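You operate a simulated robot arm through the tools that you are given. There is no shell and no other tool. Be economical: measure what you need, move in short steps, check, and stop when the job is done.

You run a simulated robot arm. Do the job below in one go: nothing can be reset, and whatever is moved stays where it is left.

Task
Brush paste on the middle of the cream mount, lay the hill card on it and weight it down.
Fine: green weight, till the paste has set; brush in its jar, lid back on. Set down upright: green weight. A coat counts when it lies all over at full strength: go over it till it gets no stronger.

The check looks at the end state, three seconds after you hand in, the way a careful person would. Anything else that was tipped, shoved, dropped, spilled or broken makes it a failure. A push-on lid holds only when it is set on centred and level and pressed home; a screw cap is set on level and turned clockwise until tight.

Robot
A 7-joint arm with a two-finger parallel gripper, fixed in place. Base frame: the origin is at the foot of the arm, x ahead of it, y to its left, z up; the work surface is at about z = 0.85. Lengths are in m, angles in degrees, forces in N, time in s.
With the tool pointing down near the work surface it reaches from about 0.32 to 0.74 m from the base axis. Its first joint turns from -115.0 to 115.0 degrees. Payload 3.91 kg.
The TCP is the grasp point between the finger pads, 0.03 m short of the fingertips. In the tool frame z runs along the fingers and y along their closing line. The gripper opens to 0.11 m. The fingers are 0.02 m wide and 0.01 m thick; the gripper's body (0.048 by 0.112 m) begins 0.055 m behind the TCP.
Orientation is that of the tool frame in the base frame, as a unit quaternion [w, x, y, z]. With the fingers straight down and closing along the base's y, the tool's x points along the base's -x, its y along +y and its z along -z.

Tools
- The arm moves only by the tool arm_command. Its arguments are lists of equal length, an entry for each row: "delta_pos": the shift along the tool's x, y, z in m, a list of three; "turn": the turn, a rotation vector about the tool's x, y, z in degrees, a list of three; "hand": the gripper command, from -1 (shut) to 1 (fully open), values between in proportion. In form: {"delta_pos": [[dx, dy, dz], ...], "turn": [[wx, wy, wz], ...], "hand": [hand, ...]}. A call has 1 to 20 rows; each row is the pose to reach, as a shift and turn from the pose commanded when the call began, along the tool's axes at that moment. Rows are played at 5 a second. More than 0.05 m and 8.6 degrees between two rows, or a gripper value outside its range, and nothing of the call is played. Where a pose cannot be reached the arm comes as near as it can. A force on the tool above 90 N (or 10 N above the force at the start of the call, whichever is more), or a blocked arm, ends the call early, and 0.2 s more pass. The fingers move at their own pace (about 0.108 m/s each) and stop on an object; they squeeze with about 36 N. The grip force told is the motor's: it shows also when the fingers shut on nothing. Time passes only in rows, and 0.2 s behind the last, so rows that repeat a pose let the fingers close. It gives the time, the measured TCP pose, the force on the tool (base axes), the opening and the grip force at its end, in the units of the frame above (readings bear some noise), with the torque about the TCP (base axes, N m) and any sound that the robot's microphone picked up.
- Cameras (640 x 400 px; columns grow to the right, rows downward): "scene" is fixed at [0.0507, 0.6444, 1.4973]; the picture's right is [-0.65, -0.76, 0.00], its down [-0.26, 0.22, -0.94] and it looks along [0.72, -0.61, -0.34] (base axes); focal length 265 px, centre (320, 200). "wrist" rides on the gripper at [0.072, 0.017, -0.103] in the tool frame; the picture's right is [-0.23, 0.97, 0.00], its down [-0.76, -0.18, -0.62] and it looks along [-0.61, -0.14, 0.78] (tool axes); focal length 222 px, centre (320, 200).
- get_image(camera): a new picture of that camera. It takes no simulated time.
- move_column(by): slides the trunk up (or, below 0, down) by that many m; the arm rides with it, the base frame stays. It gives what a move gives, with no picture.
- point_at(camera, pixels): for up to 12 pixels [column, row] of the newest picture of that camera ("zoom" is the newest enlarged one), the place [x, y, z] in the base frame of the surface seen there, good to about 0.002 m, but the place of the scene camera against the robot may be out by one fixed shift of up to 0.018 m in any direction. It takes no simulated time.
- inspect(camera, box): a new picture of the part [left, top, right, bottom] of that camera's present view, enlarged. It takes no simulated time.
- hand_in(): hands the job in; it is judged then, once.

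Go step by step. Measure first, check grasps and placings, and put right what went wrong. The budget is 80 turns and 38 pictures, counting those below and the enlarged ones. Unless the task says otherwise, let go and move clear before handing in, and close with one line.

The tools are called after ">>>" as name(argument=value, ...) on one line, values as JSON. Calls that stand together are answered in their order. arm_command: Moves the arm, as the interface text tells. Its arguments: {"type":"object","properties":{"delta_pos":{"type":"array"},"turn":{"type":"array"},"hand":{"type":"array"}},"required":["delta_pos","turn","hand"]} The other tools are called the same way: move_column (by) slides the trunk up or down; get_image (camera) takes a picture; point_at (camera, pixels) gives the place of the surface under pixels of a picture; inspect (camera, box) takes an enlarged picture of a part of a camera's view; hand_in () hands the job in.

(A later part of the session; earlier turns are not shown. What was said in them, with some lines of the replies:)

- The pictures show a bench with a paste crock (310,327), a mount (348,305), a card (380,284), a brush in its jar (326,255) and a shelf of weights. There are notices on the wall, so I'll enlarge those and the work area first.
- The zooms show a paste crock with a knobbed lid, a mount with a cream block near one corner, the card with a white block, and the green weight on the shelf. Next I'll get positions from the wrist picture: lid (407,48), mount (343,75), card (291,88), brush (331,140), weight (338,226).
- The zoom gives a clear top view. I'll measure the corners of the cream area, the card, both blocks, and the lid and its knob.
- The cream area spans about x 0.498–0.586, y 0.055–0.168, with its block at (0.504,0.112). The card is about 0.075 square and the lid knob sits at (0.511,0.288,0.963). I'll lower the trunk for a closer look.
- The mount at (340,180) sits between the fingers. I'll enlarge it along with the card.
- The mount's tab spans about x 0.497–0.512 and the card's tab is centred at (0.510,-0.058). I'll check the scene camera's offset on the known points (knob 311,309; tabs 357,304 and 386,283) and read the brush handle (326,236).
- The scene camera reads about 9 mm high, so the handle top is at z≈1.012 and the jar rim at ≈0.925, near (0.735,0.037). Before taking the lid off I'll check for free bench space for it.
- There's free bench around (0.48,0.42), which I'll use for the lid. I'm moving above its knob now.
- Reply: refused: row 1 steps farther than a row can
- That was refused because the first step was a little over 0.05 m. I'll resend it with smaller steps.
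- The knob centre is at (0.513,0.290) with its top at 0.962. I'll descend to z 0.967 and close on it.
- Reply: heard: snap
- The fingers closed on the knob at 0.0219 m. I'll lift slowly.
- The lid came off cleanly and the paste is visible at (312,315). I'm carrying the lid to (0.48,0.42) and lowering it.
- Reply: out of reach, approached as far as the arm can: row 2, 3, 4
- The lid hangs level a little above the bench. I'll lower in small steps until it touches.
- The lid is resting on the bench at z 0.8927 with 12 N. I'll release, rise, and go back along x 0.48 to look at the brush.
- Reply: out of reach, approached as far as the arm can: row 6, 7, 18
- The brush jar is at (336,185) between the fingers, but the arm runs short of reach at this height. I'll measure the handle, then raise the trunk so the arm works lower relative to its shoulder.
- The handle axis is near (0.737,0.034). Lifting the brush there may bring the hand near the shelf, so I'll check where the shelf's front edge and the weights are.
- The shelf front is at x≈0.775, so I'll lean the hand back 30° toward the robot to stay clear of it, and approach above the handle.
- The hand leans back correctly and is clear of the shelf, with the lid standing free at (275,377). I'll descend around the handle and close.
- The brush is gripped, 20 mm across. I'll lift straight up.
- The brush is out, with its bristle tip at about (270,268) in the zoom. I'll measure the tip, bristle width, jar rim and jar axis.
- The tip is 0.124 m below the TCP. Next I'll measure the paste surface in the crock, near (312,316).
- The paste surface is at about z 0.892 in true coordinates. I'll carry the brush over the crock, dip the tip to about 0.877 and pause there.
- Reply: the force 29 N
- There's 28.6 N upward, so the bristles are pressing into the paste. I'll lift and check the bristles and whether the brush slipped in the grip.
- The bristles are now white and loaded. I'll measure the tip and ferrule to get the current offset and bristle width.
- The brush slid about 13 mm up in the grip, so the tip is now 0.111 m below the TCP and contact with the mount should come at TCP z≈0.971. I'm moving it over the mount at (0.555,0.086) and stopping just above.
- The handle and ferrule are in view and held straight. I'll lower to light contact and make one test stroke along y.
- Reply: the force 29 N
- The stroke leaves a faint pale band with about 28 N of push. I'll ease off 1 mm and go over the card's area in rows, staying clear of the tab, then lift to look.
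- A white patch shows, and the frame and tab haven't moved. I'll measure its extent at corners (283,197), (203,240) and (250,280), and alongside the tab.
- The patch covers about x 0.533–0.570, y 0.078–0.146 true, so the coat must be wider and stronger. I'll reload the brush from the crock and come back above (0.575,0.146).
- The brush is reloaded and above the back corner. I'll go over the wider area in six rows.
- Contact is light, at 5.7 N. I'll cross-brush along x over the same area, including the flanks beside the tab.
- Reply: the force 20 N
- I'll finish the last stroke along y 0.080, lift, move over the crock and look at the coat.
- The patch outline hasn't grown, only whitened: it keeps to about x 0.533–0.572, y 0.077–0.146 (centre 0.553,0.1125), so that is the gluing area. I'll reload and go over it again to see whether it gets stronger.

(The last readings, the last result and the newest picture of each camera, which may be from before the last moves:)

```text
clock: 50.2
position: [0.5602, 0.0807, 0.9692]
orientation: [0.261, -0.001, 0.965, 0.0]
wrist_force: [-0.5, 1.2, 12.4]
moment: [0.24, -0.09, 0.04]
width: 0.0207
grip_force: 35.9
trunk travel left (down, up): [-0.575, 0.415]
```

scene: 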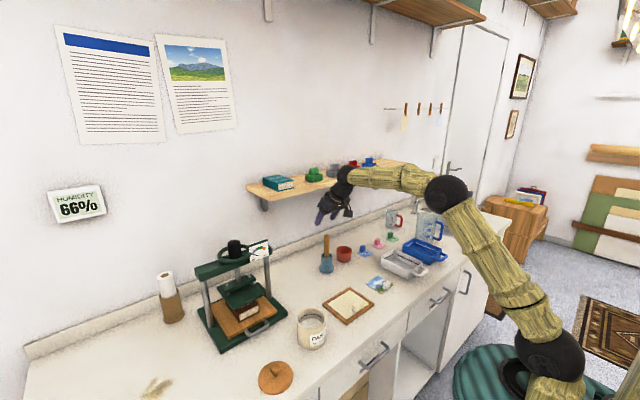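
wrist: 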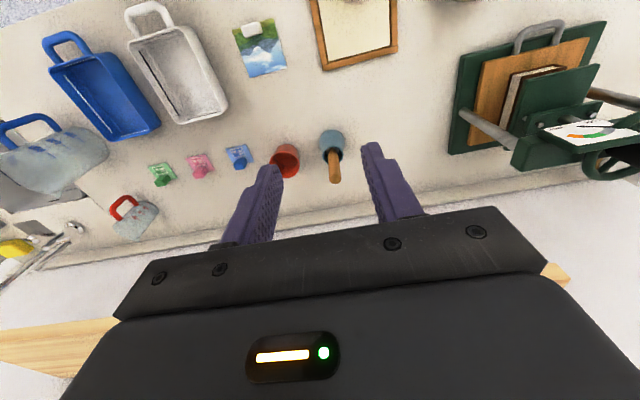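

I'll keep going over the remaining rows, then lift clear and compare.

>>> arm_command(delta_pos=[[-0.0104, 0, 0.006], [-0.0104, 0.031, 0.006], [-0.0104, 0.062, 0.006], [0, 0.062, 0], [0, 0.031, 0], [0, 0, 0], [0.0104, 0, -0.006], [0.0104, 0.031, -0.006], [0.0104, 0.062, -0.006], [0.0208, 0.062, -0.012], [0.0208, 0.031, -0.012], [0.0208, 0, -0.012], [0.0268, 0, -0.0155], [0.0268, 0.031, -0.0155], [0.0268, 0.062, -0.0155], [0.0118, 0.062, -0.0415], [-0.0032, 0.062, -0.0675], [-0.0182, 0.062, -0.0935], [-0.0182, 0.105, -0.0935], [-0.0182, 0.15, -0.0935]], turn=[[0, 0, 0], [0, 0, 0], [0, 0, 0], [0, 0, 0], [0, 0, 0], [0, 0, 0], [0, 0, 0], [0, 0, 0], [0, 0, 0], [0, 0, 0], [0, 0, 0], [0, 0, 0], [0, 0, 0], [0, 0, 0], [0, 0, 0], [0, 0, 0], [0, 0, 0], [0, 0, 0], [0, 0, 0], [0, 0, 0]], hand=[-1, -1, -1, -1, -1, -1, -1, -1, -1, -1, -1, -1, -1, -1, -1, -1, -1, -1, -1, -1])

>>> inspect(camera="scene", box=[310, 260, 400, 330])

```text
clock: 54.4
position: [0.5281, 0.2321, 1.0594]
orientation: [0.258, -0.001, 0.966, 0.0]
wrist_force: [-0.1, 0.5, -0.3]
moment: [0.02, 0.02, 0.0]
width: 0.0207
grip_force: 35.7
trunk travel left (down, up): [-0.575, 0.415]
```

```text
5.71 times, centred on (355, 295) of scene
```

zoom: 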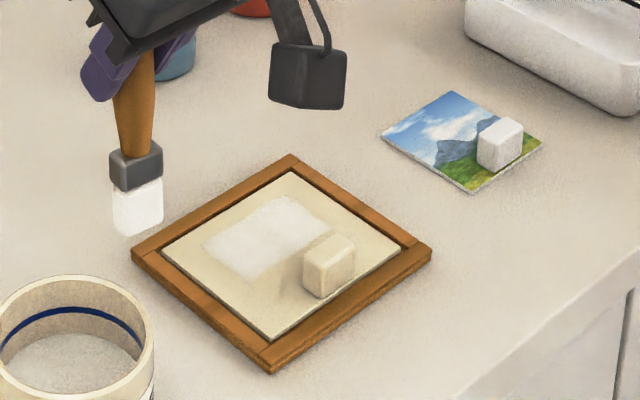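

The coat looks even and no stronger than after the last pass. The brush now goes back, so I'm carrying it above its jar to check alignment.

>>> arm_command(delta_pos=[[-0.015, 0, -0.026], [-0.028, 0, -0.0485], [-0.0544, -0.0282, -0.0333], [-0.0807, -0.0564, -0.0181], [-0.1071, -0.0846, -0.0029], [-0.1334, -0.1128, 0.0124], [-0.1598, -0.141, 0.0276], [-0.1861, -0.1693, 0.0428], [-0.2125, -0.1975, 0.058], [-0.2125, -0.1975, 0.058]], turn=[[0, 0, 0], [0, 0, 0], [0, 0, 0], [0, 0, 0], [0, 0, 0], [0, 0, 0], [0, 0, 0], [0, 0, 0], [0, 0, 0], [0, 0, 0]], hand=[-1, -1, -1, -1, -1, -1, -1, -1, -1, -1])

>>> inspect(camera="scene", box=[290, 200, 380, 280])

```text
clock: 56.6
position: [0.7428, 0.0331, 1.1162]
orientation: [0.26, -0.001, 0.966, -0.001]
wrist_force: [0.2, -0.1, -0.3]
moment: [-0.01, 0.0, -0.01]
width: 0.0205
grip_force: 36.3
trunk travel left (down, up): [-0.575, 0.415]
```

```text
5.00 times, centred on (335, 240) of scene
```

zoom: 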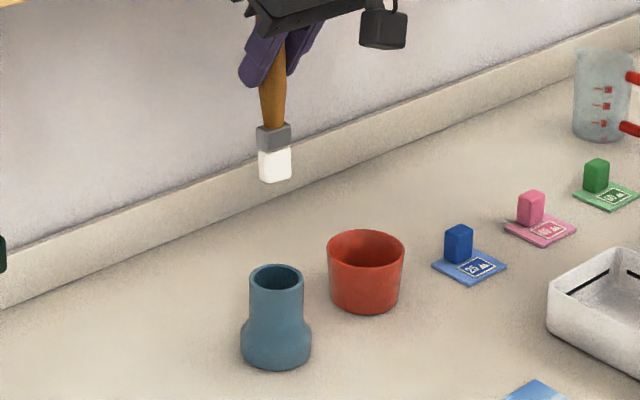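

The brush at column 275 lines up with the jar mouth at 277. I'll check depth by measuring both.

>>> point_at(camera="zoom", pixels=[[275, 175], [275, 160], [273, 135], [273, 100], [277, 292], [277, 268], [252, 276], [302, 280], [277, 320]])

```text
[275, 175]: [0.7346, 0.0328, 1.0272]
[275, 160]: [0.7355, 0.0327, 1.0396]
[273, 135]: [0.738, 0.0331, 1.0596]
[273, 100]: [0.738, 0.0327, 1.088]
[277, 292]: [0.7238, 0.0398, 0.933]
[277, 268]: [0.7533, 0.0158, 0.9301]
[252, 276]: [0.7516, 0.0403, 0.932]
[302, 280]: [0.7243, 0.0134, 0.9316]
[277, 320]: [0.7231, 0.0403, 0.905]
```

The jar mouth is about 3–4 mm nearer the robot than the brush axis. I'll shift for that and lower the brush in.

>>> arm_command(delta_pos=[[0.0255, 0.0015, 0.0372], [0.043, 0.0015, 0.0675], [0.058, 0.0015, 0.0935], [0.068, 0.0015, 0.1108], [0.072, 0.0015, 0.1178]], turn=[[0, 0, 0], [0, 0, 0], [0, 0, 0], [0, 0, 0], [0, 0, 0]], hand=[-1, -1, -1, -1, -1])

>>> inspect(camera="scene", box=[290, 200, 380, 280])

```text
clock: 57.8
position: [0.736, 0.0352, 0.9966]
orientation: [0.277, 0.001, 0.961, 0.001]
wrist_force: [2.3, -7.4, 64.9]
moment: [0.44, -0.26, -0.05]
width: 0.021
grip_force: 36.1
trunk travel left (down, up): [-0.575, 0.415]
```

```text
5.00 times, centred on (335, 240) of scene
```

zoom: 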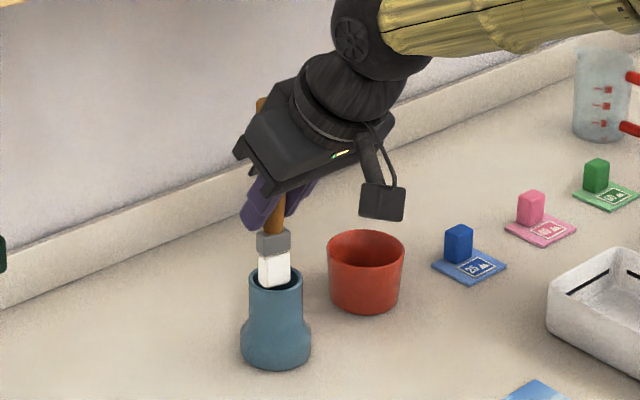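

The bristles caught on the jar rim (65 N) and the brush slid up in the grip. The jar stayed put. I'll lift 4 cm and measure again.

>>> arm_command(delta_pos=[[-0.01, 0, -0.0173], [-0.02, 0, -0.0346]], turn=[[0, 0, 0], [0, 0, 0]], hand=[-1, -1])

>>> inspect(camera="scene", box=[300, 210, 360, 260])

>>> get_image(camera="wrist")

```text
clock: 58.4
position: [0.7355, 0.0372, 1.0144]
orientation: [0.257, -0.001, 0.966, 0.0]
wrist_force: [0.5, 0.3, 0.2]
moment: [0.01, 0.02, 0.0]
width: 0.0208
grip_force: 36.6
trunk travel left (down, up): [-0.575, 0.415]
```

```text
8.00 times, centred on (330, 235) of scene
```

zoom: 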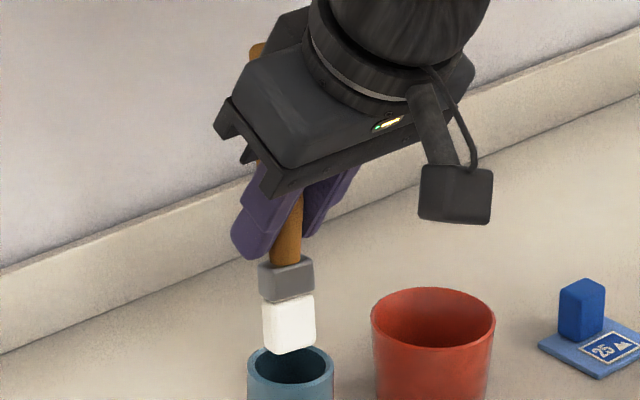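

```text
8 pictures are left
```

wrist: 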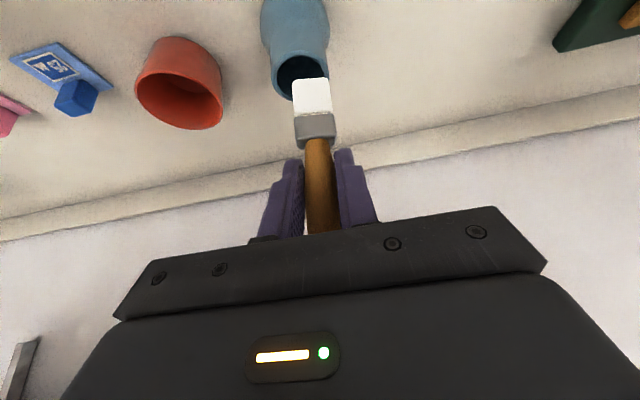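

Eight pictures are left, so I'll rely on point_at. The wrist picture shows the bristles at (312,95) against the jar mouth at (300,75); I'll measure both in this view and in the zoom.

>>> point_at(camera="wrist", pixels=[[295, 83], [310, 82], [328, 81], [312, 100], [275, 72], [325, 68], [300, 57], [285, 95], [300, 70], [316, 128], [298, 120], [334, 118]])

>>> point_at(camera="zoom", pixels=[[265, 346], [290, 352], [313, 345], [288, 330], [290, 384], [250, 365], [330, 368], [310, 350], [266, 305], [285, 270], [288, 240], [262, 350]])

```text
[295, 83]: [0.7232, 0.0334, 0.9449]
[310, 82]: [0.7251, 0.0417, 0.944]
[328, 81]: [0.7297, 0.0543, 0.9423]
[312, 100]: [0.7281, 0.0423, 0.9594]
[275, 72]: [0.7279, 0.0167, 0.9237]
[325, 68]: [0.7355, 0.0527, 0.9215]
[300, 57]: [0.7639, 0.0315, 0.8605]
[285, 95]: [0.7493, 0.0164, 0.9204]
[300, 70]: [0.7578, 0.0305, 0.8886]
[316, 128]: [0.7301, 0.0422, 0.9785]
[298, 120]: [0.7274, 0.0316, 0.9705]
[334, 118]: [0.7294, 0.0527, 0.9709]
```

```text
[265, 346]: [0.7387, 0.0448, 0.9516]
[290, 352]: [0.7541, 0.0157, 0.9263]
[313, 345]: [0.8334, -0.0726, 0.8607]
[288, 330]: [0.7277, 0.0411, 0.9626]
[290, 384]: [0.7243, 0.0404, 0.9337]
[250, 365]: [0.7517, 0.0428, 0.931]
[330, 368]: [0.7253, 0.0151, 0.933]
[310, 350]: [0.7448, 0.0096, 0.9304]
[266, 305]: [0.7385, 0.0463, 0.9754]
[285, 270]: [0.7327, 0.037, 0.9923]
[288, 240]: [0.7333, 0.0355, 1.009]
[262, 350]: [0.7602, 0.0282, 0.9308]
```

In the wrist frame the bristle tip is centred at about (0.734,0.0435) and the jar mouth at about (0.7385,0.036), and the brush leans about 5° sideways. I'll straighten it, shift, and lower only 3 cm to feel whether it enters.

>>> arm_command(delta_pos=[[-0.0039, -0.0015, 0.0023], [-0.0039, -0.0015, 0.0023], [0.0011, -0.0015, 0.011], [0.0061, -0.0015, 0.0196], [0.0086, -0.0015, 0.0239], [0.0111, -0.0015, 0.0283]], turn=[[4.33, 0, -2.5], [4.33, 0, -2.5], [4.33, 0, -2.5], [4.33, 0, -2.5], [4.33, 0, -2.5], [4.33, 0, -2.5]], hand=[-1, -1, -1, -1, -1, -1])

```text
clock: 59.8
position: [0.7417, 0.0349, 0.9858]
orientation: [0.26, -0.012, 0.965, -0.042]
wrist_force: [1.4, -0.6, -0.3]
moment: [0.0, 0.0, 0.02]
width: 0.0208
grip_force: 36.2
trunk travel left (down, up): [-0.575, 0.415]
```

No contact force, so the tip is inside the jar. I'll lower further, to just before the fingertips reach the rim.

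>>> arm_command(delta_pos=[[0.005, 0.0009, 0.0086], [0.01, 0.0017, 0.0173], [0.0144, 0.0025, 0.025]], turn=[[0, 0, 0], [0, 0, 0], [0, 0, 0]], hand=[-1, -1, -1])

>>> inspect(camera="scene", box=[300, 210, 360, 280])

```text
clock: 60.6
position: [0.742, 0.0341, 0.9572]
orientation: [0.26, -0.012, 0.965, -0.042]
wrist_force: [-0.7, -0.6, -0.4]
moment: [0.0, 0.01, -0.01]
width: 0.0207
grip_force: 35.9
trunk travel left (down, up): [-0.575, 0.415]
```

```text
5.71 times, centred on (330, 245) of scene
```

zoom: 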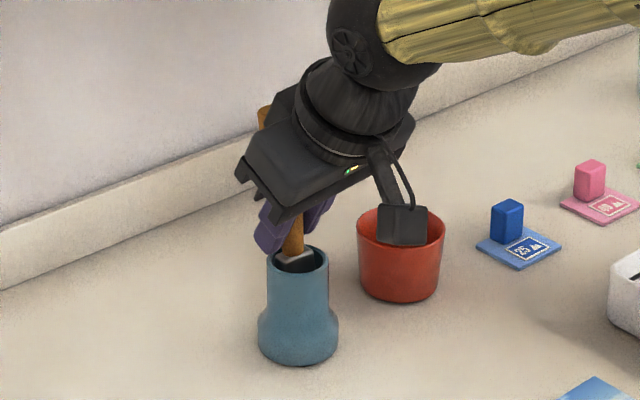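

The ferrule is inside the jar. I'll let the brush drop the last 2 cm and rise straight off the handle.

>>> arm_command(delta_pos=[[0, 0, 0], [0, 0, 0], [-0.01, -0.0017, -0.0173], [-0.025, -0.0044, -0.0432], [-0.045, -0.0078, -0.0777], [-0.065, -0.0113, -0.1122], [-0.08, -0.014, -0.138]], turn=[[0, 0, 0], [0, 0, 0], [0, 0, 0], [0, 0, 0], [0, 0, 0], [0, 0, 0], [0, 0, 0]], hand=[-0.3, -0.1, -0.1, -0.1, -0.1, -0.1, -0.1])

>>> get_image(camera="scene")

```text
clock: 62.2
position: [0.7415, 0.035, 1.1187]
orientation: [0.259, -0.012, 0.965, -0.042]
wrist_force: [-0.2, 0.4, 0.5]
moment: [0.02, -0.01, 0.03]
width: 0.0494
grip_force: 0.1
trunk travel left (down, up): [-0.575, 0.415]
```

```text
6 pictures are left
```

scene: 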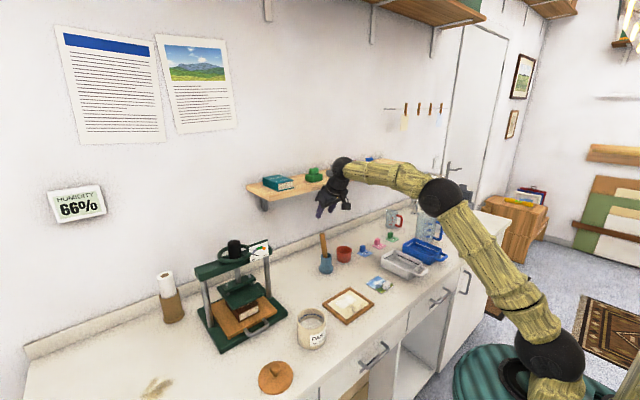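

The brush stands in its jar at (324,255). Next is the card, so I'll back off and square the hand, starting with the sideways lean.

>>> arm_command(delta_pos=[[0.0289, -0.015, -0.0167], [0.0577, -0.03, -0.0333], [0.0866, -0.045, -0.05]], turn=[[-4.33, 0, 2.5], [-4.33, 0, 2.5], [-4.33, 0, 2.5]], hand=[0, 0, 0])

>>> arm_command(delta_pos=[[0.028, -0.012, 0.012], [0.053, -0.024, 0.028], [0.078, -0.036, 0.043], [0.103, -0.047, 0.059]], turn=[[0, 7.5, 0], [0, 15, 0], [0, 22.5, 0], [0, 30, 0]], hand=[0, 0, 0, 0])

```text
clock: 63.0
position: [0.6424, -0.0112, 1.1243]
orientation: [0.26, -0.001, 0.966, 0.0]
wrist_force: [-0.3, 0.0, 0.0]
moment: [-0.04, -0.01, 0.01]
width: 0.0551
grip_force: 0.0
trunk travel left (down, up): [-0.575, 0.415]
```

```text
clock: 64.0
position: [0.584, -0.0593, 1.0192]
orientation: [0.001, -0.001, 1.0, 0.0]
wrist_force: [-1.3, -0.5, 0.3]
moment: [0.0, -0.02, 0.02]
width: 0.055
grip_force: 0.0
trunk travel left (down, up): [-0.575, 0.415]
```

The hand is vertical again. I'll descend over the card's tab at (0.511,-0.058) and close on it.

>>> arm_command(delta_pos=[[0.035, 0.0005, 0.03], [0.07, 0.0013, 0.06], [0.071, 0.0013, 0.1], [0.071, 0.0013, 0.122], [0.071, 0.0013, 0.131], [0.071, 0.0013, 0.131], [0.071, 0.0013, 0.131], [0.071, 0.0013, 0.131]], turn=[[0, 0, 0], [0, 0, 0], [0, 0, 0], [0, 0, 0], [0, 0, 0], [0, 0, 0], [0, 0, 0], [0, 0, 0]], hand=[0, 0, 0, 0, 0, -1, -1, -1])

```text
clock: 65.8
position: [0.5131, -0.0557, 0.8885]
orientation: [0.001, -0.001, 1.0, -0.001]
wrist_force: [0.9, -0.4, 0.1]
moment: [0.01, 0.02, -0.02]
width: 0.0286
grip_force: 36.7
trunk travel left (down, up): [-0.575, 0.415]
```

The tab is gripped at 28.6 mm. I'm lifting the card, carrying it over the mount to TCP (0.525,0.113), and stopping about 1.5 cm above.

>>> arm_command(delta_pos=[[0, 0, -0.02], [0, 0, -0.06], [-0.003, 0.042, -0.07], [-0.006, 0.085, -0.07], [-0.009, 0.128, -0.07], [-0.012, 0.17, -0.07], [-0.012, 0.17, -0.045], [-0.012, 0.17, -0.025], [-0.012, 0.17, -0.025]], turn=[[0, 0, 0], [0, 0, 0], [0, 0, 0], [0, 0, 0], [0, 0, 0], [0, 0, 0], [0, 0, 0], [0, 0, 0], [0, 0, 0]], hand=[-1, -1, -1, -1, -1, -1, -1, -1, -1])

>>> inspect(camera="scene", box=[305, 245, 405, 335])

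```text
clock: 67.8
position: [0.5232, 0.1128, 0.9111]
orientation: [0.001, 0.0, 1.0, 0.001]
wrist_force: [-0.1, 0.4, -0.3]
moment: [0.05, 0.02, -0.01]
width: 0.0283
grip_force: 35.4
trunk travel left (down, up): [-0.575, 0.415]
```

```text
4.44 times, centred on (355, 290) of scene
```

zoom: 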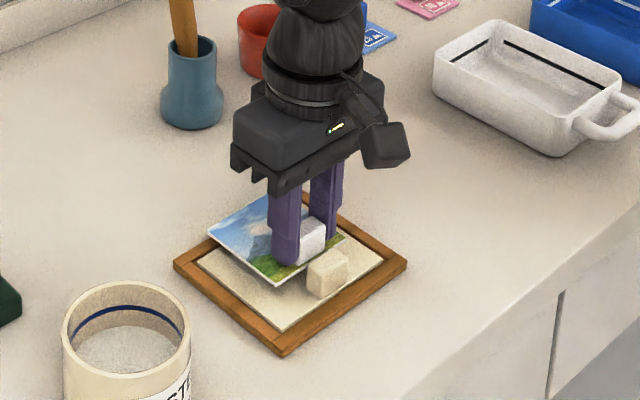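

The card hangs level over the mount. I'll measure its visible corners and the mount's tab and cream corner to confirm the position.

>>> point_at(camera="zoom", pixels=[[210, 233], [274, 279], [340, 240], [275, 200], [308, 270], [330, 252], [200, 264], [278, 325], [382, 255], [330, 262]])

```text
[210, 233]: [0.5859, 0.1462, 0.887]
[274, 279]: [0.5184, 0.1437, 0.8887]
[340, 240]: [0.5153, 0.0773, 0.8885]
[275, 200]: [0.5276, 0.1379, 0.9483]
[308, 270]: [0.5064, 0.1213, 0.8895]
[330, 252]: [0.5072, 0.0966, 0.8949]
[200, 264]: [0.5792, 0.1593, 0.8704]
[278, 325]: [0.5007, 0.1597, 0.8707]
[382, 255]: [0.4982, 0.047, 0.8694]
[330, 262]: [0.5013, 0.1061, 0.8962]
```

The card sits about 5 mm too far to +y relative to the cream area, while x is fine with a 4 mm gap to the tab. I'll correct y and lower to light contact.

>>> arm_command(delta_pos=[[0, -0.005, 0], [0, -0.005, 0.006], [0, -0.005, 0.01], [0, -0.005, 0.012], [0, -0.005, 0.014]], turn=[[0, 0, 0], [0, 0, 0], [0, 0, 0], [0, 0, 0], [0, 0, 0]], hand=[-1, -1, -1, -1, -1])

```text
clock: 69.0
position: [0.5224, 0.1092, 0.8998]
orientation: [0.0, 0.0, 1.0, 0.0]
wrist_force: [0.6, -0.3, 0.2]
moment: [0.02, 0.01, -0.02]
width: 0.0288
grip_force: 36.0
trunk travel left (down, up): [-0.575, 0.415]
```

>>> arm_command(delta_pos=[[0, 0, 0.001], [0, 0, 0.002], [0, 0, 0.003], [0, 0, 0.004]], turn=[[0, 0, 0], [0, 0, 0], [0, 0, 0], [0, 0, 0]], hand=[-1, -1, -1, -1])

```text
clock: 70.0
position: [0.524, 0.109, 0.8971]
orientation: [0.003, -0.001, 1.0, 0.001]
wrist_force: [2.3, 0.4, 17.0]
moment: [-0.02, -0.08, -0.02]
width: 0.0285
grip_force: 35.7
trunk travel left (down, up): [-0.575, 0.415]
```

The card is down with 17 N of contact. I'll open a little, rise straight up, and then raise the trunk for the weight.

>>> arm_command(delta_pos=[[0, 0, -0.002], [0, 0, -0.002], [0, 0, -0.02], [0, 0, -0.06], [0, 0, -0.1]], turn=[[0, 0, 0], [0, 0, 0], [0, 0, 0], [0, 0, 0], [0, 0, 0]], hand=[-0.25, -0.25, -0.25, -0.25, -0.25])

>>> move_column(by=0.35)

```text
clock: 71.2
position: [0.524, 0.1082, 0.9952]
orientation: [0.001, -0.001, 1.0, 0.001]
wrist_force: [-0.1, -0.1, 0.2]
moment: [0.01, -0.01, 0.0]
width: 0.0411
grip_force: 0.0
trunk travel left (down, up): [-0.575, 0.415]
```

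```text
clock: 74.6
position: [0.5244, 0.109, 1.3462]
orientation: [0.002, -0.001, 1.0, 0.0]
wrist_force: [-0.7, -0.5, -0.8]
moment: [-0.03, 0.01, 0.0]
width: 0.0417
grip_force: 0.2
trunk travel left (down, up): [-0.925, 0.065]
```

The trunk is up at TCP z 1.346. I'll lean the hand 40° and move in front of the green weight for a look.

>>> arm_command(delta_pos=[[-0.025, -0.017, -0.01], [-0.05, -0.034, -0.014], [-0.08, -0.051, -0.014], [-0.11, -0.068, -0.014], [-0.136, -0.083, -0.014], [-0.136, -0.083, -0.014]], turn=[[0, -8, 0], [0, -16, 0], [0, -24, 0], [0, -32, 0], [0, -40, 0], [0, -40, 0]], hand=[0.3, 0.3, 0.3, 0.3, 0.3, 0.3])

>>> get_image(camera="wrist")

```text
clock: 76.0
position: [0.6597, 0.0254, 1.3599]
orientation: [0.344, -0.001, 0.939, 0.001]
wrist_force: [0.0, -0.4, 0.1]
moment: [0.02, -0.01, -0.01]
width: 0.0716
grip_force: 0.0
trunk travel left (down, up): [-0.925, 0.065]
```

```text
4 pictures are left
```

wrist: 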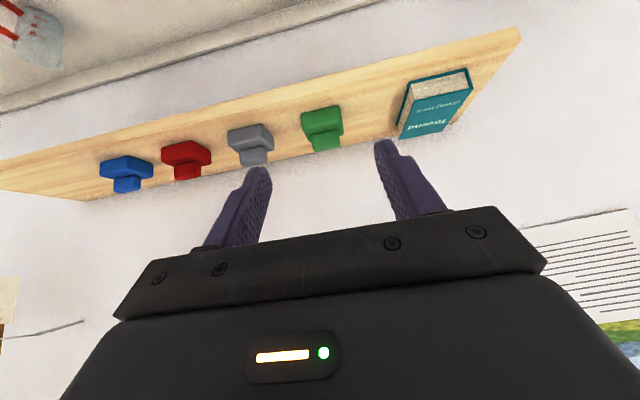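

The green weight is at (322,125), with its handle at about (325,142). I'll measure its edges and its neighbours.

>>> point_at(camera="wrist", pixels=[[322, 118], [303, 115], [340, 109], [309, 133], [343, 130], [325, 142], [313, 146], [337, 143], [325, 149], [326, 137], [268, 140], [405, 105]])

>>> inspect(camera="wrist", box=[280, 90, 370, 165])

```text
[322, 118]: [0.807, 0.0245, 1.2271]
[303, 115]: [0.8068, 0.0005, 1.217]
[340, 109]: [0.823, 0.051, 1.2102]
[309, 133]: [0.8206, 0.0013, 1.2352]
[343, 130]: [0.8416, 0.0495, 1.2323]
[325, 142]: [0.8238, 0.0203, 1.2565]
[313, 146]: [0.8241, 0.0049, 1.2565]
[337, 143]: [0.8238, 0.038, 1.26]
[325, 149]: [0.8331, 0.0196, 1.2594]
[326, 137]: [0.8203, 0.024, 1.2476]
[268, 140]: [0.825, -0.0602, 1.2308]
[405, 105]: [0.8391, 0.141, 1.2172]
```

```text
5.33 times, centred on (325, 128) of wrist
```

zoom: 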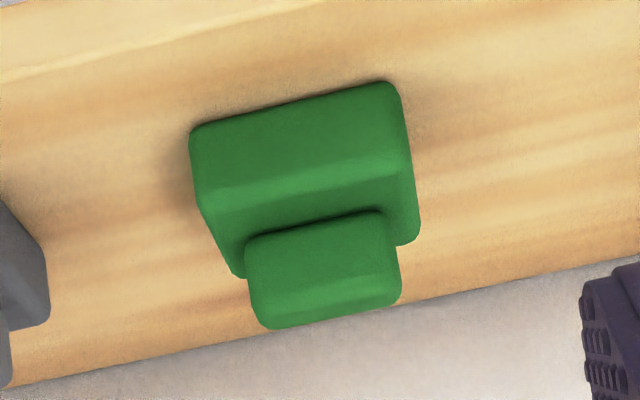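

>>> point_at(camera="zoom", pixels=[[205, 190], [400, 155], [300, 180], [300, 130], [300, 95], [260, 300], [395, 275], [325, 290], [325, 318], [325, 230], [250, 250], [390, 225]])

```text
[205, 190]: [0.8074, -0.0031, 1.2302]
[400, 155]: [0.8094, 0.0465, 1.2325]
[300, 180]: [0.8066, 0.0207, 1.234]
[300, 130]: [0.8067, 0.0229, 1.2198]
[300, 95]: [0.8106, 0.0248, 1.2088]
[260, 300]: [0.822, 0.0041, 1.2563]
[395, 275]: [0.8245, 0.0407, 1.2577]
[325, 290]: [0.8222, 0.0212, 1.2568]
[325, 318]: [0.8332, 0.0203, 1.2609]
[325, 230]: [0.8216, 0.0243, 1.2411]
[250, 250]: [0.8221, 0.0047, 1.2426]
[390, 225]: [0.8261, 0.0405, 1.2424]
```

The handle spans y 0.003–0.041, x 0.822–0.836, z 1.236–1.261, on a base about 54×45 mm. I'll approach to just short of the grasp and check the reach.

>>> arm_command(delta_pos=[[-0.0274, -0.001, 0.0295], [-0.0549, -0.002, 0.0591], [-0.072, -0.0035, 0.0931], [-0.0718, -0.0035, 0.1321], [-0.0658, -0.0035, 0.1597]], turn=[[0, 0, 0], [0, 0, 0], [0, 0, 0], [0, 0, 0], [0, 0, 0]], hand=[0.3, 0.3, 0.3, 0.3, 0.3])

```text
clock: 77.2
position: [0.8137, 0.0218, 1.281]
orientation: [0.342, 0.0, 0.94, 0.0]
wrist_force: [-0.2, 0.6, -0.1]
moment: [-0.04, 0.02, 0.0]
width: 0.0713
grip_force: 0.1
trunk travel left (down, up): [-0.925, 0.065]
```

It's in reach. I'll take the last small step down and close on the handle.

>>> arm_command(delta_pos=[[0.003, 0, 0.007], [0.0056, 0, 0.0129], [0.0056, 0, 0.0129], [0.0056, 0, 0.0129], [0.0056, 0, 0.0129]], turn=[[0, 0, 0], [0, 0, 0], [0, 0, 0], [0, 0, 0], [0, 0, 0]], hand=[0.3, 0.3, -1, -1, -1])

```text
clock: 78.4
position: [0.8181, 0.0224, 1.2676]
orientation: [0.342, -0.001, 0.94, 0.0]
wrist_force: [0.8, -2.0, 0.5]
moment: [0.03, -0.12, -0.05]
width: 0.0397
grip_force: 36.0
trunk travel left (down, up): [-0.925, 0.065]
```

It's gripped at 39.7 mm. I'll lift straight up 5 cm and pull back from the shelf.

>>> arm_command(delta_pos=[[-0.0064, 0, -0.0077], [-0.0193, 0, -0.023], [-0.0322, 0, -0.0383], [-0.0015, 0, -0.064], [0.0291, 0, -0.0897], [0.0598, 0, -0.1155], [0.0904, 0, -0.1412]], turn=[[0, 0, 0], [0, 0, 0], [0, 0, 0], [0, 0, 0], [0, 0, 0], [0, 0, 0], [0, 0, 0]], hand=[-1, -1, -1, -1, -1, -1, -1])

>>> get_image(camera="scene")

```text
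clock: 80.0
position: [0.6564, 0.0243, 1.3186]
orientation: [0.344, -0.001, 0.939, 0.0]
wrist_force: [0.1, 0.8, -3.6]
moment: [-0.02, 0.06, 0.01]
width: 0.0393
grip_force: 36.0
trunk travel left (down, up): [-0.925, 0.065]
```

```text
2 pictures are left
```

scene: 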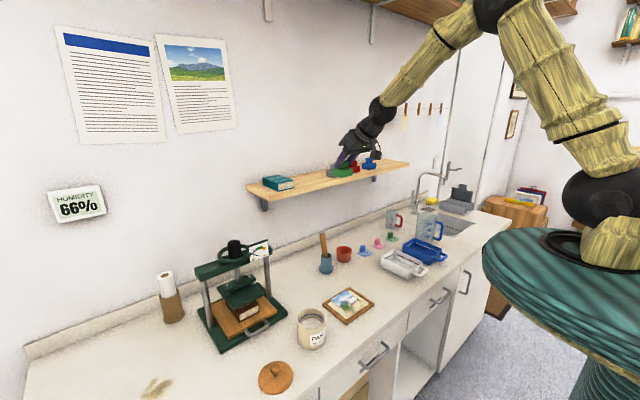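

The weight hangs from the hand at (342,172) and the card lies on the mount. I'll use free measurements on this picture for the weight's level and the card's position.

>>> point_at(camera="scene", pixels=[[331, 176], [336, 176], [342, 178], [348, 175], [342, 173], [352, 171], [336, 171], [345, 168], [340, 178], [350, 177]])

>>> point_at(camera="scene", pixels=[[334, 301], [344, 308], [348, 305], [351, 302], [358, 305], [347, 293], [359, 299], [340, 297], [356, 301], [353, 305], [362, 301], [332, 301]])

```text
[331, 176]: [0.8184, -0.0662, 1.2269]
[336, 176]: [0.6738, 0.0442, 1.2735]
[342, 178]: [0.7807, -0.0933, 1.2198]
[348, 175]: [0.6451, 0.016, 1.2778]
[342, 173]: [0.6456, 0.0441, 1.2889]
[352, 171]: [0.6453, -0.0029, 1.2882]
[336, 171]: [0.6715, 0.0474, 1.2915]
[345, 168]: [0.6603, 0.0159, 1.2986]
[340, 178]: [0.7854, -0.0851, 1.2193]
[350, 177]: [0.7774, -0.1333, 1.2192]
```

```text
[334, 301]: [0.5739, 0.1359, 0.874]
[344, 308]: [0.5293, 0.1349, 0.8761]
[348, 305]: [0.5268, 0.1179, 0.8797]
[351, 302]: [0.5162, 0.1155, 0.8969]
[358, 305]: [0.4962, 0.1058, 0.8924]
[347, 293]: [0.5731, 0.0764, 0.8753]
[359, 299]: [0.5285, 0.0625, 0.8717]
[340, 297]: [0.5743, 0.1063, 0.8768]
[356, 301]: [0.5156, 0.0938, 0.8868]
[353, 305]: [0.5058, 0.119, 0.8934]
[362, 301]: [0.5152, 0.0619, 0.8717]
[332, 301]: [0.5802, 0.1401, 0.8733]
```

The weight hangs level, its front face 11 mm behind the TCP, and the card's tab front is at x≈0.516. So the weight's centre goes to about x 0.5575, giving a TCP of (0.5465,0.110). I'll move above that and then lower the trunk.

>>> arm_command(delta_pos=[[0.0211, 0.0215, -0.0177], [0.0421, 0.043, -0.0354], [0.0632, 0.0645, -0.053], [0.0843, 0.086, -0.0707], [0.0843, 0.086, -0.0707]], turn=[[0, 0, 0], [0, 0, 0], [0, 0, 0], [0, 0, 0], [0, 0, 0]], hand=[-1, -1, -1, -1, -1])

>>> move_column(by=-0.35)

```text
clock: 81.2
position: [0.5484, 0.1061, 1.3169]
orientation: [0.342, -0.001, 0.94, 0.001]
wrist_force: [-0.2, -0.2, -4.4]
moment: [0.01, 0.04, 0.02]
width: 0.0394
grip_force: 35.9
trunk travel left (down, up): [-0.925, 0.065]
```

```text
clock: 84.6
position: [0.5484, 0.1078, 0.9674]
orientation: [0.342, 0.0, 0.94, 0.0]
wrist_force: [0.6, -0.2, -3.8]
moment: [-0.01, 0.04, 0.02]
width: 0.0395
grip_force: 36.4
trunk travel left (down, up): [-0.575, 0.415]
```

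It's 4 cm above the card and level. I'll lower in fine steps until it touches.

>>> arm_command(delta_pos=[[0.0137, 0.002, 0.0147], [0.0233, 0.002, 0.0262], [0.0265, 0.002, 0.03], [0.0284, 0.002, 0.0323], [0.0297, 0.002, 0.0338]], turn=[[0, 0, 0], [0, 0, 0], [0, 0, 0], [0, 0, 0], [0, 0, 0]], hand=[-1, -1, -1, -1, -1])

```text
clock: 85.8
position: [0.5468, 0.1093, 0.9215]
orientation: [0.343, -0.001, 0.939, 0.001]
wrist_force: [0.1, -0.2, -4.1]
moment: [-0.01, 0.04, 0.01]
width: 0.0397
grip_force: 36.5
trunk travel left (down, up): [-0.575, 0.415]
```

>>> arm_command(delta_pos=[[0.0013, 0, 0.0015], [0.0026, 0, 0.0031], [0.0032, 0, 0.0038]], turn=[[0, 0, 0], [0, 0, 0], [0, 0, 0]], hand=[-1, -1, -1])

```text
clock: 86.6
position: [0.5476, 0.1094, 0.9196]
orientation: [0.345, 0.0, 0.938, 0.001]
wrist_force: [0.9, 0.6, 15.9]
moment: [-0.09, 0.01, -0.02]
width: 0.0396
grip_force: 36.0
trunk travel left (down, up): [-0.575, 0.415]
```

Contact was made at z 0.9196 with 16 N. I'll relax, open, and rise straight up.

>>> arm_command(delta_pos=[[-0.0013, 0, -0.0015], [-0.0013, 0, -0.0015], [-0.0013, 0, -0.0015], [-0.0141, 0, -0.0168], [-0.0334, 0, -0.0398], [-0.0591, 0, -0.0705], [-0.0836, 0, -0.0996]], turn=[[0, 0, 0], [0, 0, 0], [0, 0, 0], [0, 0, 0], [0, 0, 0], [0, 0, 0], [0, 0, 0]], hand=[-0.1, 0.1, 0.1, 0.1, 0.1, 0.1, 0.1])

```text
clock: 88.2
position: [0.5454, 0.1094, 1.0484]
orientation: [0.342, -0.001, 0.94, 0.001]
wrist_force: [0.2, -0.1, 0.5]
moment: [-0.01, 0.0, 0.0]
width: 0.0603
grip_force: 0.1
trunk travel left (down, up): [-0.575, 0.415]
```

The weight is released. I'll turn the hand vertical while moving toward the lid, passing high over the crock.

>>> arm_command(delta_pos=[[0.0062, 0.036, -0.013], [0.0123, 0.072, -0.026], [0.0185, 0.108, -0.0391], [0.0246, 0.144, -0.0521], [0.0308, 0.18, -0.0651]], turn=[[0, 8, 0], [0, 16, 0], [0, 24, 0], [0, 32, 0], [0, 40, 0]], hand=[0.1, 0.1, 0, 0, 0])

```text
clock: 89.4
position: [0.4822, 0.2908, 1.0762]
orientation: [0.001, -0.001, 1.0, 0.0]
wrist_force: [-0.4, -1.0, 0.3]
moment: [0.0, 0.03, 0.03]
width: 0.0551
grip_force: 0.1
trunk travel left (down, up): [-0.575, 0.415]
```

The lid was left with its knob at (0.479,0.420) and the grip at z 0.893. I'll go there, descend and close.

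>>> arm_command(delta_pos=[[0.001, 0.043, 0], [0.002, 0.086, 0], [0.0032, 0.1294, 0.01], [0.0032, 0.1294, 0.055], [0.0032, 0.1294, 0.1], [0.0032, 0.1294, 0.14], [0.0032, 0.1294, 0.17], [0.0032, 0.1294, 0.182], [0.0032, 0.1294, 0.182], [0.0032, 0.1294, 0.182], [0.0032, 0.1294, 0.182]], turn=[[0, 0, 0], [0, 0, 0], [0, 0, 0], [0, 0, 0], [0, 0, 0], [0, 0, 0], [0, 0, 0], [0, 0, 0], [0, 0, 0], [0, 0, 0], [0, 0, 0]], hand=[0, 0, 0, 0, 0, 0, 0, 0, -1, -1, -1])

```text
clock: 91.8
position: [0.4807, 0.4183, 0.8975]
orientation: [0.001, -0.001, 1.0, 0.0]
wrist_force: [0.2, -0.2, 0.8]
moment: [-0.03, -0.01, 0.03]
width: 0.0221
grip_force: 36.0
trunk travel left (down, up): [-0.575, 0.415]
```

The knob is gripped at 22.1 mm. I'll lift it and carry it back over the crock at (0.5133,0.290), down to about 3 cm above its seat.

>>> arm_command(delta_pos=[[0, 0, -0.02], [0, 0, -0.065], [0, 0, -0.11], [0, 0, -0.15], [-0.0085, -0.0325, -0.17], [-0.017, -0.065, -0.17], [-0.0257, -0.0975, -0.17], [-0.0343, -0.13, -0.17], [-0.0343, -0.13, -0.135], [-0.0343, -0.13, -0.105], [-0.0343, -0.13, -0.105]], turn=[[0, 0, 0], [0, 0, 0], [0, 0, 0], [0, 0, 0], [0, 0, 0], [0, 0, 0], [0, 0, 0], [0, 0, 0], [0, 0, 0], [0, 0, 0], [0, 0, 0]], hand=[-1, -1, -1, -1, -1, -1, -1, -1, -1, -1, -1])

```text
clock: 94.2
position: [0.5146, 0.2895, 0.9983]
orientation: [0.0, -0.001, 1.0, 0.0]
wrist_force: [-0.1, 0.1, 0.7]
moment: [-0.01, 0.01, 0.01]
width: 0.022
grip_force: 36.0
trunk travel left (down, up): [-0.575, 0.415]
```

It's aligned over the crock. I'll lower slowly and press it home.

>>> arm_command(delta_pos=[[0.0005, 0.0003, 0.01], [0.0005, 0.0003, 0.018], [0.0005, 0.0003, 0.023], [0.0005, 0.0003, 0.026], [0.0005, 0.0003, 0.028], [0.0005, 0.0003, 0.03], [0.0005, 0.0003, 0.032]], turn=[[0, 0, 0], [0, 0, 0], [0, 0, 0], [0, 0, 0], [0, 0, 0], [0, 0, 0], [0, 0, 0]], hand=[-1, -1, -1, -1, -1, -1, -1])

```text
clock: 95.8
position: [0.5113, 0.29, 0.9711]
orientation: [0.004, 0.0, 1.0, 0.002]
wrist_force: [3.4, -0.8, 25.3]
moment: [-0.02, 0.58, 0.03]
width: 0.0222
grip_force: 35.7
trunk travel left (down, up): [-0.575, 0.415]
heard: snap
```

I heard the snap at z 0.971. I'll press slightly further to be sure it's home.

>>> arm_command(delta_pos=[[0, 0, 0.002], [0, 0, 0.004], [0, 0, 0.005]], turn=[[0, 0, 0], [0, 0, 0], [0, 0, 0]], hand=[-1, -1, -1])

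```text
clock: 96.6
position: [0.5107, 0.2892, 0.9656]
orientation: [0.005, 0.0, 1.0, 0.002]
wrist_force: [5.6, -1.2, 39.0]
moment: [-0.02, -0.2, 0.02]
width: 0.0221
grip_force: 36.6
trunk travel left (down, up): [-0.575, 0.415]
```

It's seated at 0.9656 under 39 N. I'll relax, open, rise, and take a look at the mount and crock.

>>> arm_command(delta_pos=[[0, 0, -0.004], [0, 0, -0.004], [0, 0, -0.004], [0, 0, -0.03], [0, 0, -0.07], [0, 0, -0.11], [0.04, 0, -0.12], [0.08, 0, -0.12]], turn=[[0, 0, 0], [0, 0, 0], [0, 0, 0], [0, 0, 0], [0, 0, 0], [0, 0, 0], [0, 0, 0], [0, 0, 0]], hand=[-1, -0.2, 0, 0, 0, 0, 0, 0])

>>> inspect(camera="scene", box=[285, 225, 395, 350])

```text
clock: 98.4
position: [0.4304, 0.2881, 1.0841]
orientation: [0.001, -0.001, 1.0, -0.001]
wrist_force: [-0.6, -0.3, -0.5]
moment: [0.0, -0.02, 0.03]
width: 0.0549
grip_force: 0.0
trunk travel left (down, up): [-0.575, 0.415]
```

```text
3.20 times, centred on (340, 288) of scene
```

zoom: 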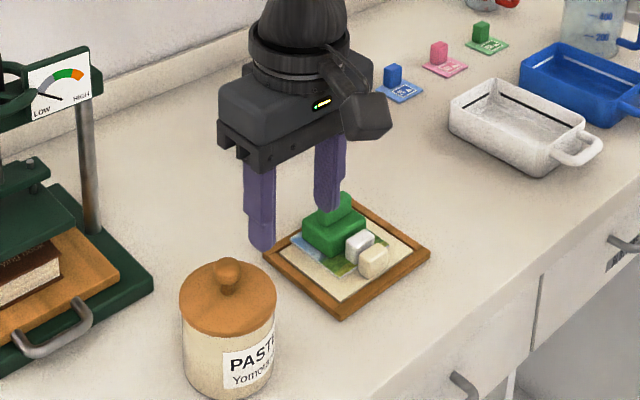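

The lid is on and the green weight stands upright on the card. I'll check levels by measuring the lid rim, the weight's top and the card's edges.

>>> point_at(camera="zoom", pixels=[[188, 296], [268, 292], [228, 326], [222, 263], [228, 266], [318, 226], [345, 240], [355, 233], [312, 238], [335, 215], [290, 243], [350, 265]])

```text
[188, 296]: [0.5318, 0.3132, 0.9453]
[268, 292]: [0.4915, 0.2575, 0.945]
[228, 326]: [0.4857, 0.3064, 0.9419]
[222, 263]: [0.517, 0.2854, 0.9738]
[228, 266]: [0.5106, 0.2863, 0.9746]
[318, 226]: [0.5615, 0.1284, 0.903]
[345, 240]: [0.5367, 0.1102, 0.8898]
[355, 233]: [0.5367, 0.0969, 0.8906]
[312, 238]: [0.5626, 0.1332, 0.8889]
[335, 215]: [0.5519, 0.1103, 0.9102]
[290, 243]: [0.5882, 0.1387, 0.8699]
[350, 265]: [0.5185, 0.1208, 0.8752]
```

The lid is level, its knob top at the same height as at the start, and the weight lies flat on the card. Now I'll let the paste set under the weight, holding the arm still.

>>> arm_command(delta_pos=[[0, 0, -0.02], [0, 0, -0.02], [0, 0, -0.02], [0, 0, -0.02], [0, 0, -0.02], [0, 0, -0.02], [0, 0, -0.02], [0, 0, -0.02], [0, 0, -0.02], [0, 0, -0.02], [0, 0, -0.02], [0, 0, -0.02], [0, 0, -0.02], [0, 0, -0.02], [0, 0, -0.02], [0, 0, -0.02], [0, 0, -0.02], [0, 0, -0.02], [0, 0, -0.02], [0, 0, -0.02]], turn=[[0, 0, 0], [0, 0, 0], [0, 0, 0], [0, 0, 0], [0, 0, 0], [0, 0, 0], [0, 0, 0], [0, 0, 0], [0, 0, 0], [0, 0, 0], [0, 0, 0], [0, 0, 0], [0, 0, 0], [0, 0, 0], [0, 0, 0], [0, 0, 0], [0, 0, 0], [0, 0, 0], [0, 0, 0], [0, 0, 0]], hand=[0, 0, 0, 0, 0, 0, 0, 0, 0, 0, 0, 0, 0, 0, 0, 0, 0, 0, 0, 0])

>>> move_column(by=0.41)

>>> move_column(by=-0.4)

>>> move_column(by=0.4)

>>> move_column(by=-0.4)

>>> move_column(by=0.4)

>>> move_column(by=-0.4)

>>> move_column(by=0.4)

```text
clock: 102.6
position: [0.4317, 0.2891, 1.1036]
orientation: [0.001, -0.001, 1.0, 0.0]
wrist_force: [-0.2, -0.3, -0.5]
moment: [-0.01, 0.01, 0.0]
width: 0.0548
grip_force: 0.0
trunk travel left (down, up): [-0.575, 0.415]
```

```text
refused: 0.41 is not a number from -0.4 to 0.4
```

```text
clock: 104.9
position: [0.4298, 0.2899, 0.8799]
orientation: [0.018, -0.001, 1.0, 0.01]
wrist_force: [-14.1, -2.7, 26.2]
moment: [-1.03, 0.62, -0.45]
width: 0.0566
grip_force: 1.3
trunk travel left (down, up): [-0.335, 0.655]
stopped: the force on the tool passed its limit at 123 N (the readings are from after the stop); the commanded pose is now the measured one
```

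```text
clock: 108.7
position: [0.4333, 0.2901, 1.2766]
orientation: [0.017, -0.001, 1.0, 0.009]
wrist_force: [0.0, 1.1, 0.1]
moment: [0.0, 0.03, 0.0]
width: 0.0549
grip_force: 0.0
trunk travel left (down, up): [-0.735, 0.255]
```

```text
clock: 112.5
position: [0.4333, 0.2895, 0.8799]
orientation: [0.021, 0.0, 1.0, 0.011]
wrist_force: [5.1, 0.7, 30.7]
moment: [-1.02, 0.06, 0.2]
width: 0.0539
grip_force: 0.0
trunk travel left (down, up): [-0.335, 0.655]
```

```text
clock: 116.4
position: [0.4332, 0.2915, 1.2776]
orientation: [0.016, 0.0, 1.0, 0.009]
wrist_force: [-0.7, 0.1, 1.0]
moment: [-0.01, -0.02, -0.01]
width: 0.0551
grip_force: 0.0
trunk travel left (down, up): [-0.735, 0.255]
```

```text
clock: 120.2
position: [0.4336, 0.289, 0.8821]
orientation: [0.02, 0.001, 1.0, 0.012]
wrist_force: [6.3, 2.2, 31.3]
moment: [-0.97, 0.11, 0.2]
width: 0.054
grip_force: 0.1
trunk travel left (down, up): [-0.335, 0.655]
```

```text
clock: 124.0
position: [0.4334, 0.2905, 1.2771]
orientation: [0.016, -0.001, 1.0, 0.009]
wrist_force: [1.0, -1.0, -0.2]
moment: [0.01, -0.02, 0.02]
width: 0.0548
grip_force: 0.0
trunk travel left (down, up): [-0.735, 0.255]
```

That was my mistake: the first trunk move was refused at 0.41, so the next one went down and pressed the fingertips on the bare bench in front of the crock (peaking at 123 N). I'll use the last picture to check nothing was disturbed.

>>> get_image(camera="scene")

```text
0 pictures are left
```

scene: 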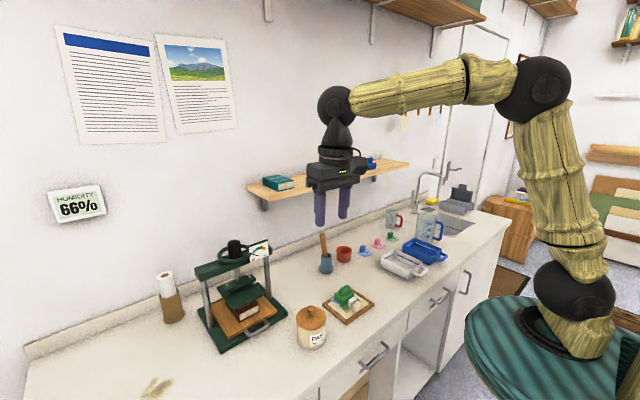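

>>> point_at(camera="scene", pixels=[[311.5, 308], [311.5, 313], [299, 318], [324, 317], [311, 328], [344, 291], [343, 298], [349, 298], [357, 303], [351, 302], [324, 237], [326, 262]])

```text
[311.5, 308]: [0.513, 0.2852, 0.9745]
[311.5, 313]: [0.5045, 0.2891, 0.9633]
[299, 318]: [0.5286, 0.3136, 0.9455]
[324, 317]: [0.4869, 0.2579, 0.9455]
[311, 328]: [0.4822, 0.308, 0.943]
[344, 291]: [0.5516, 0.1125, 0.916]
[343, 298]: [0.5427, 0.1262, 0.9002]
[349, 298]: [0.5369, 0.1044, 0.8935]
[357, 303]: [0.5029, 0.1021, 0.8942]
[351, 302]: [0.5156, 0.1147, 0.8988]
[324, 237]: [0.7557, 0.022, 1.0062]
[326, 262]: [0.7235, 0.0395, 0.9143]
```

The crock and lid read the same as at the start, and the weight, card and jar are undisturbed. I'll let more setting time pass with small trunk moves that stay high (lowest TCP 1.27, and clear even if one is refused).

>>> move_column(by=0.25)

>>> move_column(by=-0.25)

>>> move_column(by=0.25)

>>> move_column(by=-0.25)

>>> move_column(by=0.25)

>>> move_column(by=-0.25)

>>> move_column(by=0.25)

>>> move_column(by=-0.25)

>>> move_column(by=0.25)

>>> move_column(by=-0.25)

```text
clock: 126.6
position: [0.434, 0.2909, 1.5273]
orientation: [0.017, 0.0, 1.0, 0.009]
wrist_force: [0.1, -0.8, 1.0]
moment: [-0.01, 0.02, 0.02]
width: 0.0553
grip_force: 0.1
trunk travel left (down, up): [-0.985, 0.005]
```

```text
clock: 129.2
position: [0.4339, 0.2907, 1.2766]
orientation: [0.017, 0.0, 1.0, 0.008]
wrist_force: [-1.1, -1.1, -0.3]
moment: [0.01, 0.0, 0.01]
width: 0.0552
grip_force: 0.1
trunk travel left (down, up): [-0.735, 0.255]
```

```text
clock: 131.8
position: [0.4336, 0.2904, 1.5275]
orientation: [0.017, -0.001, 1.0, 0.008]
wrist_force: [0.3, 0.7, 0.4]
moment: [-0.01, -0.01, -0.02]
width: 0.055
grip_force: 0.0
trunk travel left (down, up): [-0.985, 0.005]
```

```text
clock: 134.3
position: [0.4338, 0.2909, 1.277]
orientation: [0.016, 0.0, 1.0, 0.009]
wrist_force: [-0.1, 0.4, -0.3]
moment: [0.01, 0.01, 0.0]
width: 0.055
grip_force: 0.0
trunk travel left (down, up): [-0.735, 0.255]
```

```text
clock: 136.9
position: [0.4342, 0.2913, 1.5275]
orientation: [0.016, -0.001, 1.0, 0.009]
wrist_force: [-0.8, 0.3, 0.2]
moment: [-0.03, -0.01, -0.01]
width: 0.0551
grip_force: 0.0
trunk travel left (down, up): [-0.985, 0.005]
```

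```text
clock: 139.5
position: [0.4339, 0.2904, 1.2777]
orientation: [0.018, -0.001, 1.0, 0.009]
wrist_force: [0.1, -0.4, -0.6]
moment: [-0.01, 0.01, -0.02]
width: 0.055
grip_force: 0.0
trunk travel left (down, up): [-0.735, 0.255]
```

```text
clock: 142.1
position: [0.4338, 0.291, 1.5277]
orientation: [0.017, 0.0, 1.0, 0.009]
wrist_force: [-0.6, -0.6, 0.2]
moment: [0.01, -0.03, -0.01]
width: 0.055
grip_force: 0.1
trunk travel left (down, up): [-0.985, 0.005]
```

```text
clock: 144.7
position: [0.434, 0.2903, 1.2773]
orientation: [0.016, -0.001, 1.0, 0.009]
wrist_force: [-0.1, -0.5, 0.3]
moment: [0.0, 0.01, 0.0]
width: 0.0552
grip_force: 0.1
trunk travel left (down, up): [-0.735, 0.255]
```

```text
clock: 147.2
position: [0.4346, 0.2907, 1.5273]
orientation: [0.016, 0.0, 1.0, 0.009]
wrist_force: [0.3, -0.1, 0.2]
moment: [0.0, -0.02, -0.03]
width: 0.055
grip_force: 0.0
trunk travel left (down, up): [-0.985, 0.005]
```

```text
clock: 149.8
position: [0.4349, 0.2903, 1.277]
orientation: [0.017, 0.0, 1.0, 0.008]
wrist_force: [0.4, 0.8, 0.6]
moment: [0.02, -0.04, -0.01]
width: 0.0549
grip_force: 0.2
trunk travel left (down, up): [-0.735, 0.255]
```

The card has been under the weight for over a minute, the weight stays on it, and the arm is clear. I'm handing in.

>>> hand_in()

```text
The job is handed in.
```

I brushed paste on the middle of the mount, laid the hill card on it and set the green weight upright on the card; the brush is in its jar and the lid is snapped on. The weight had been on for just over a minute at hand-in, but I couldn't read a setting time. While waiting I pressed the fingertips onto the bare bench by mistake (123 N peak); the last picture showed nothing disturbed.
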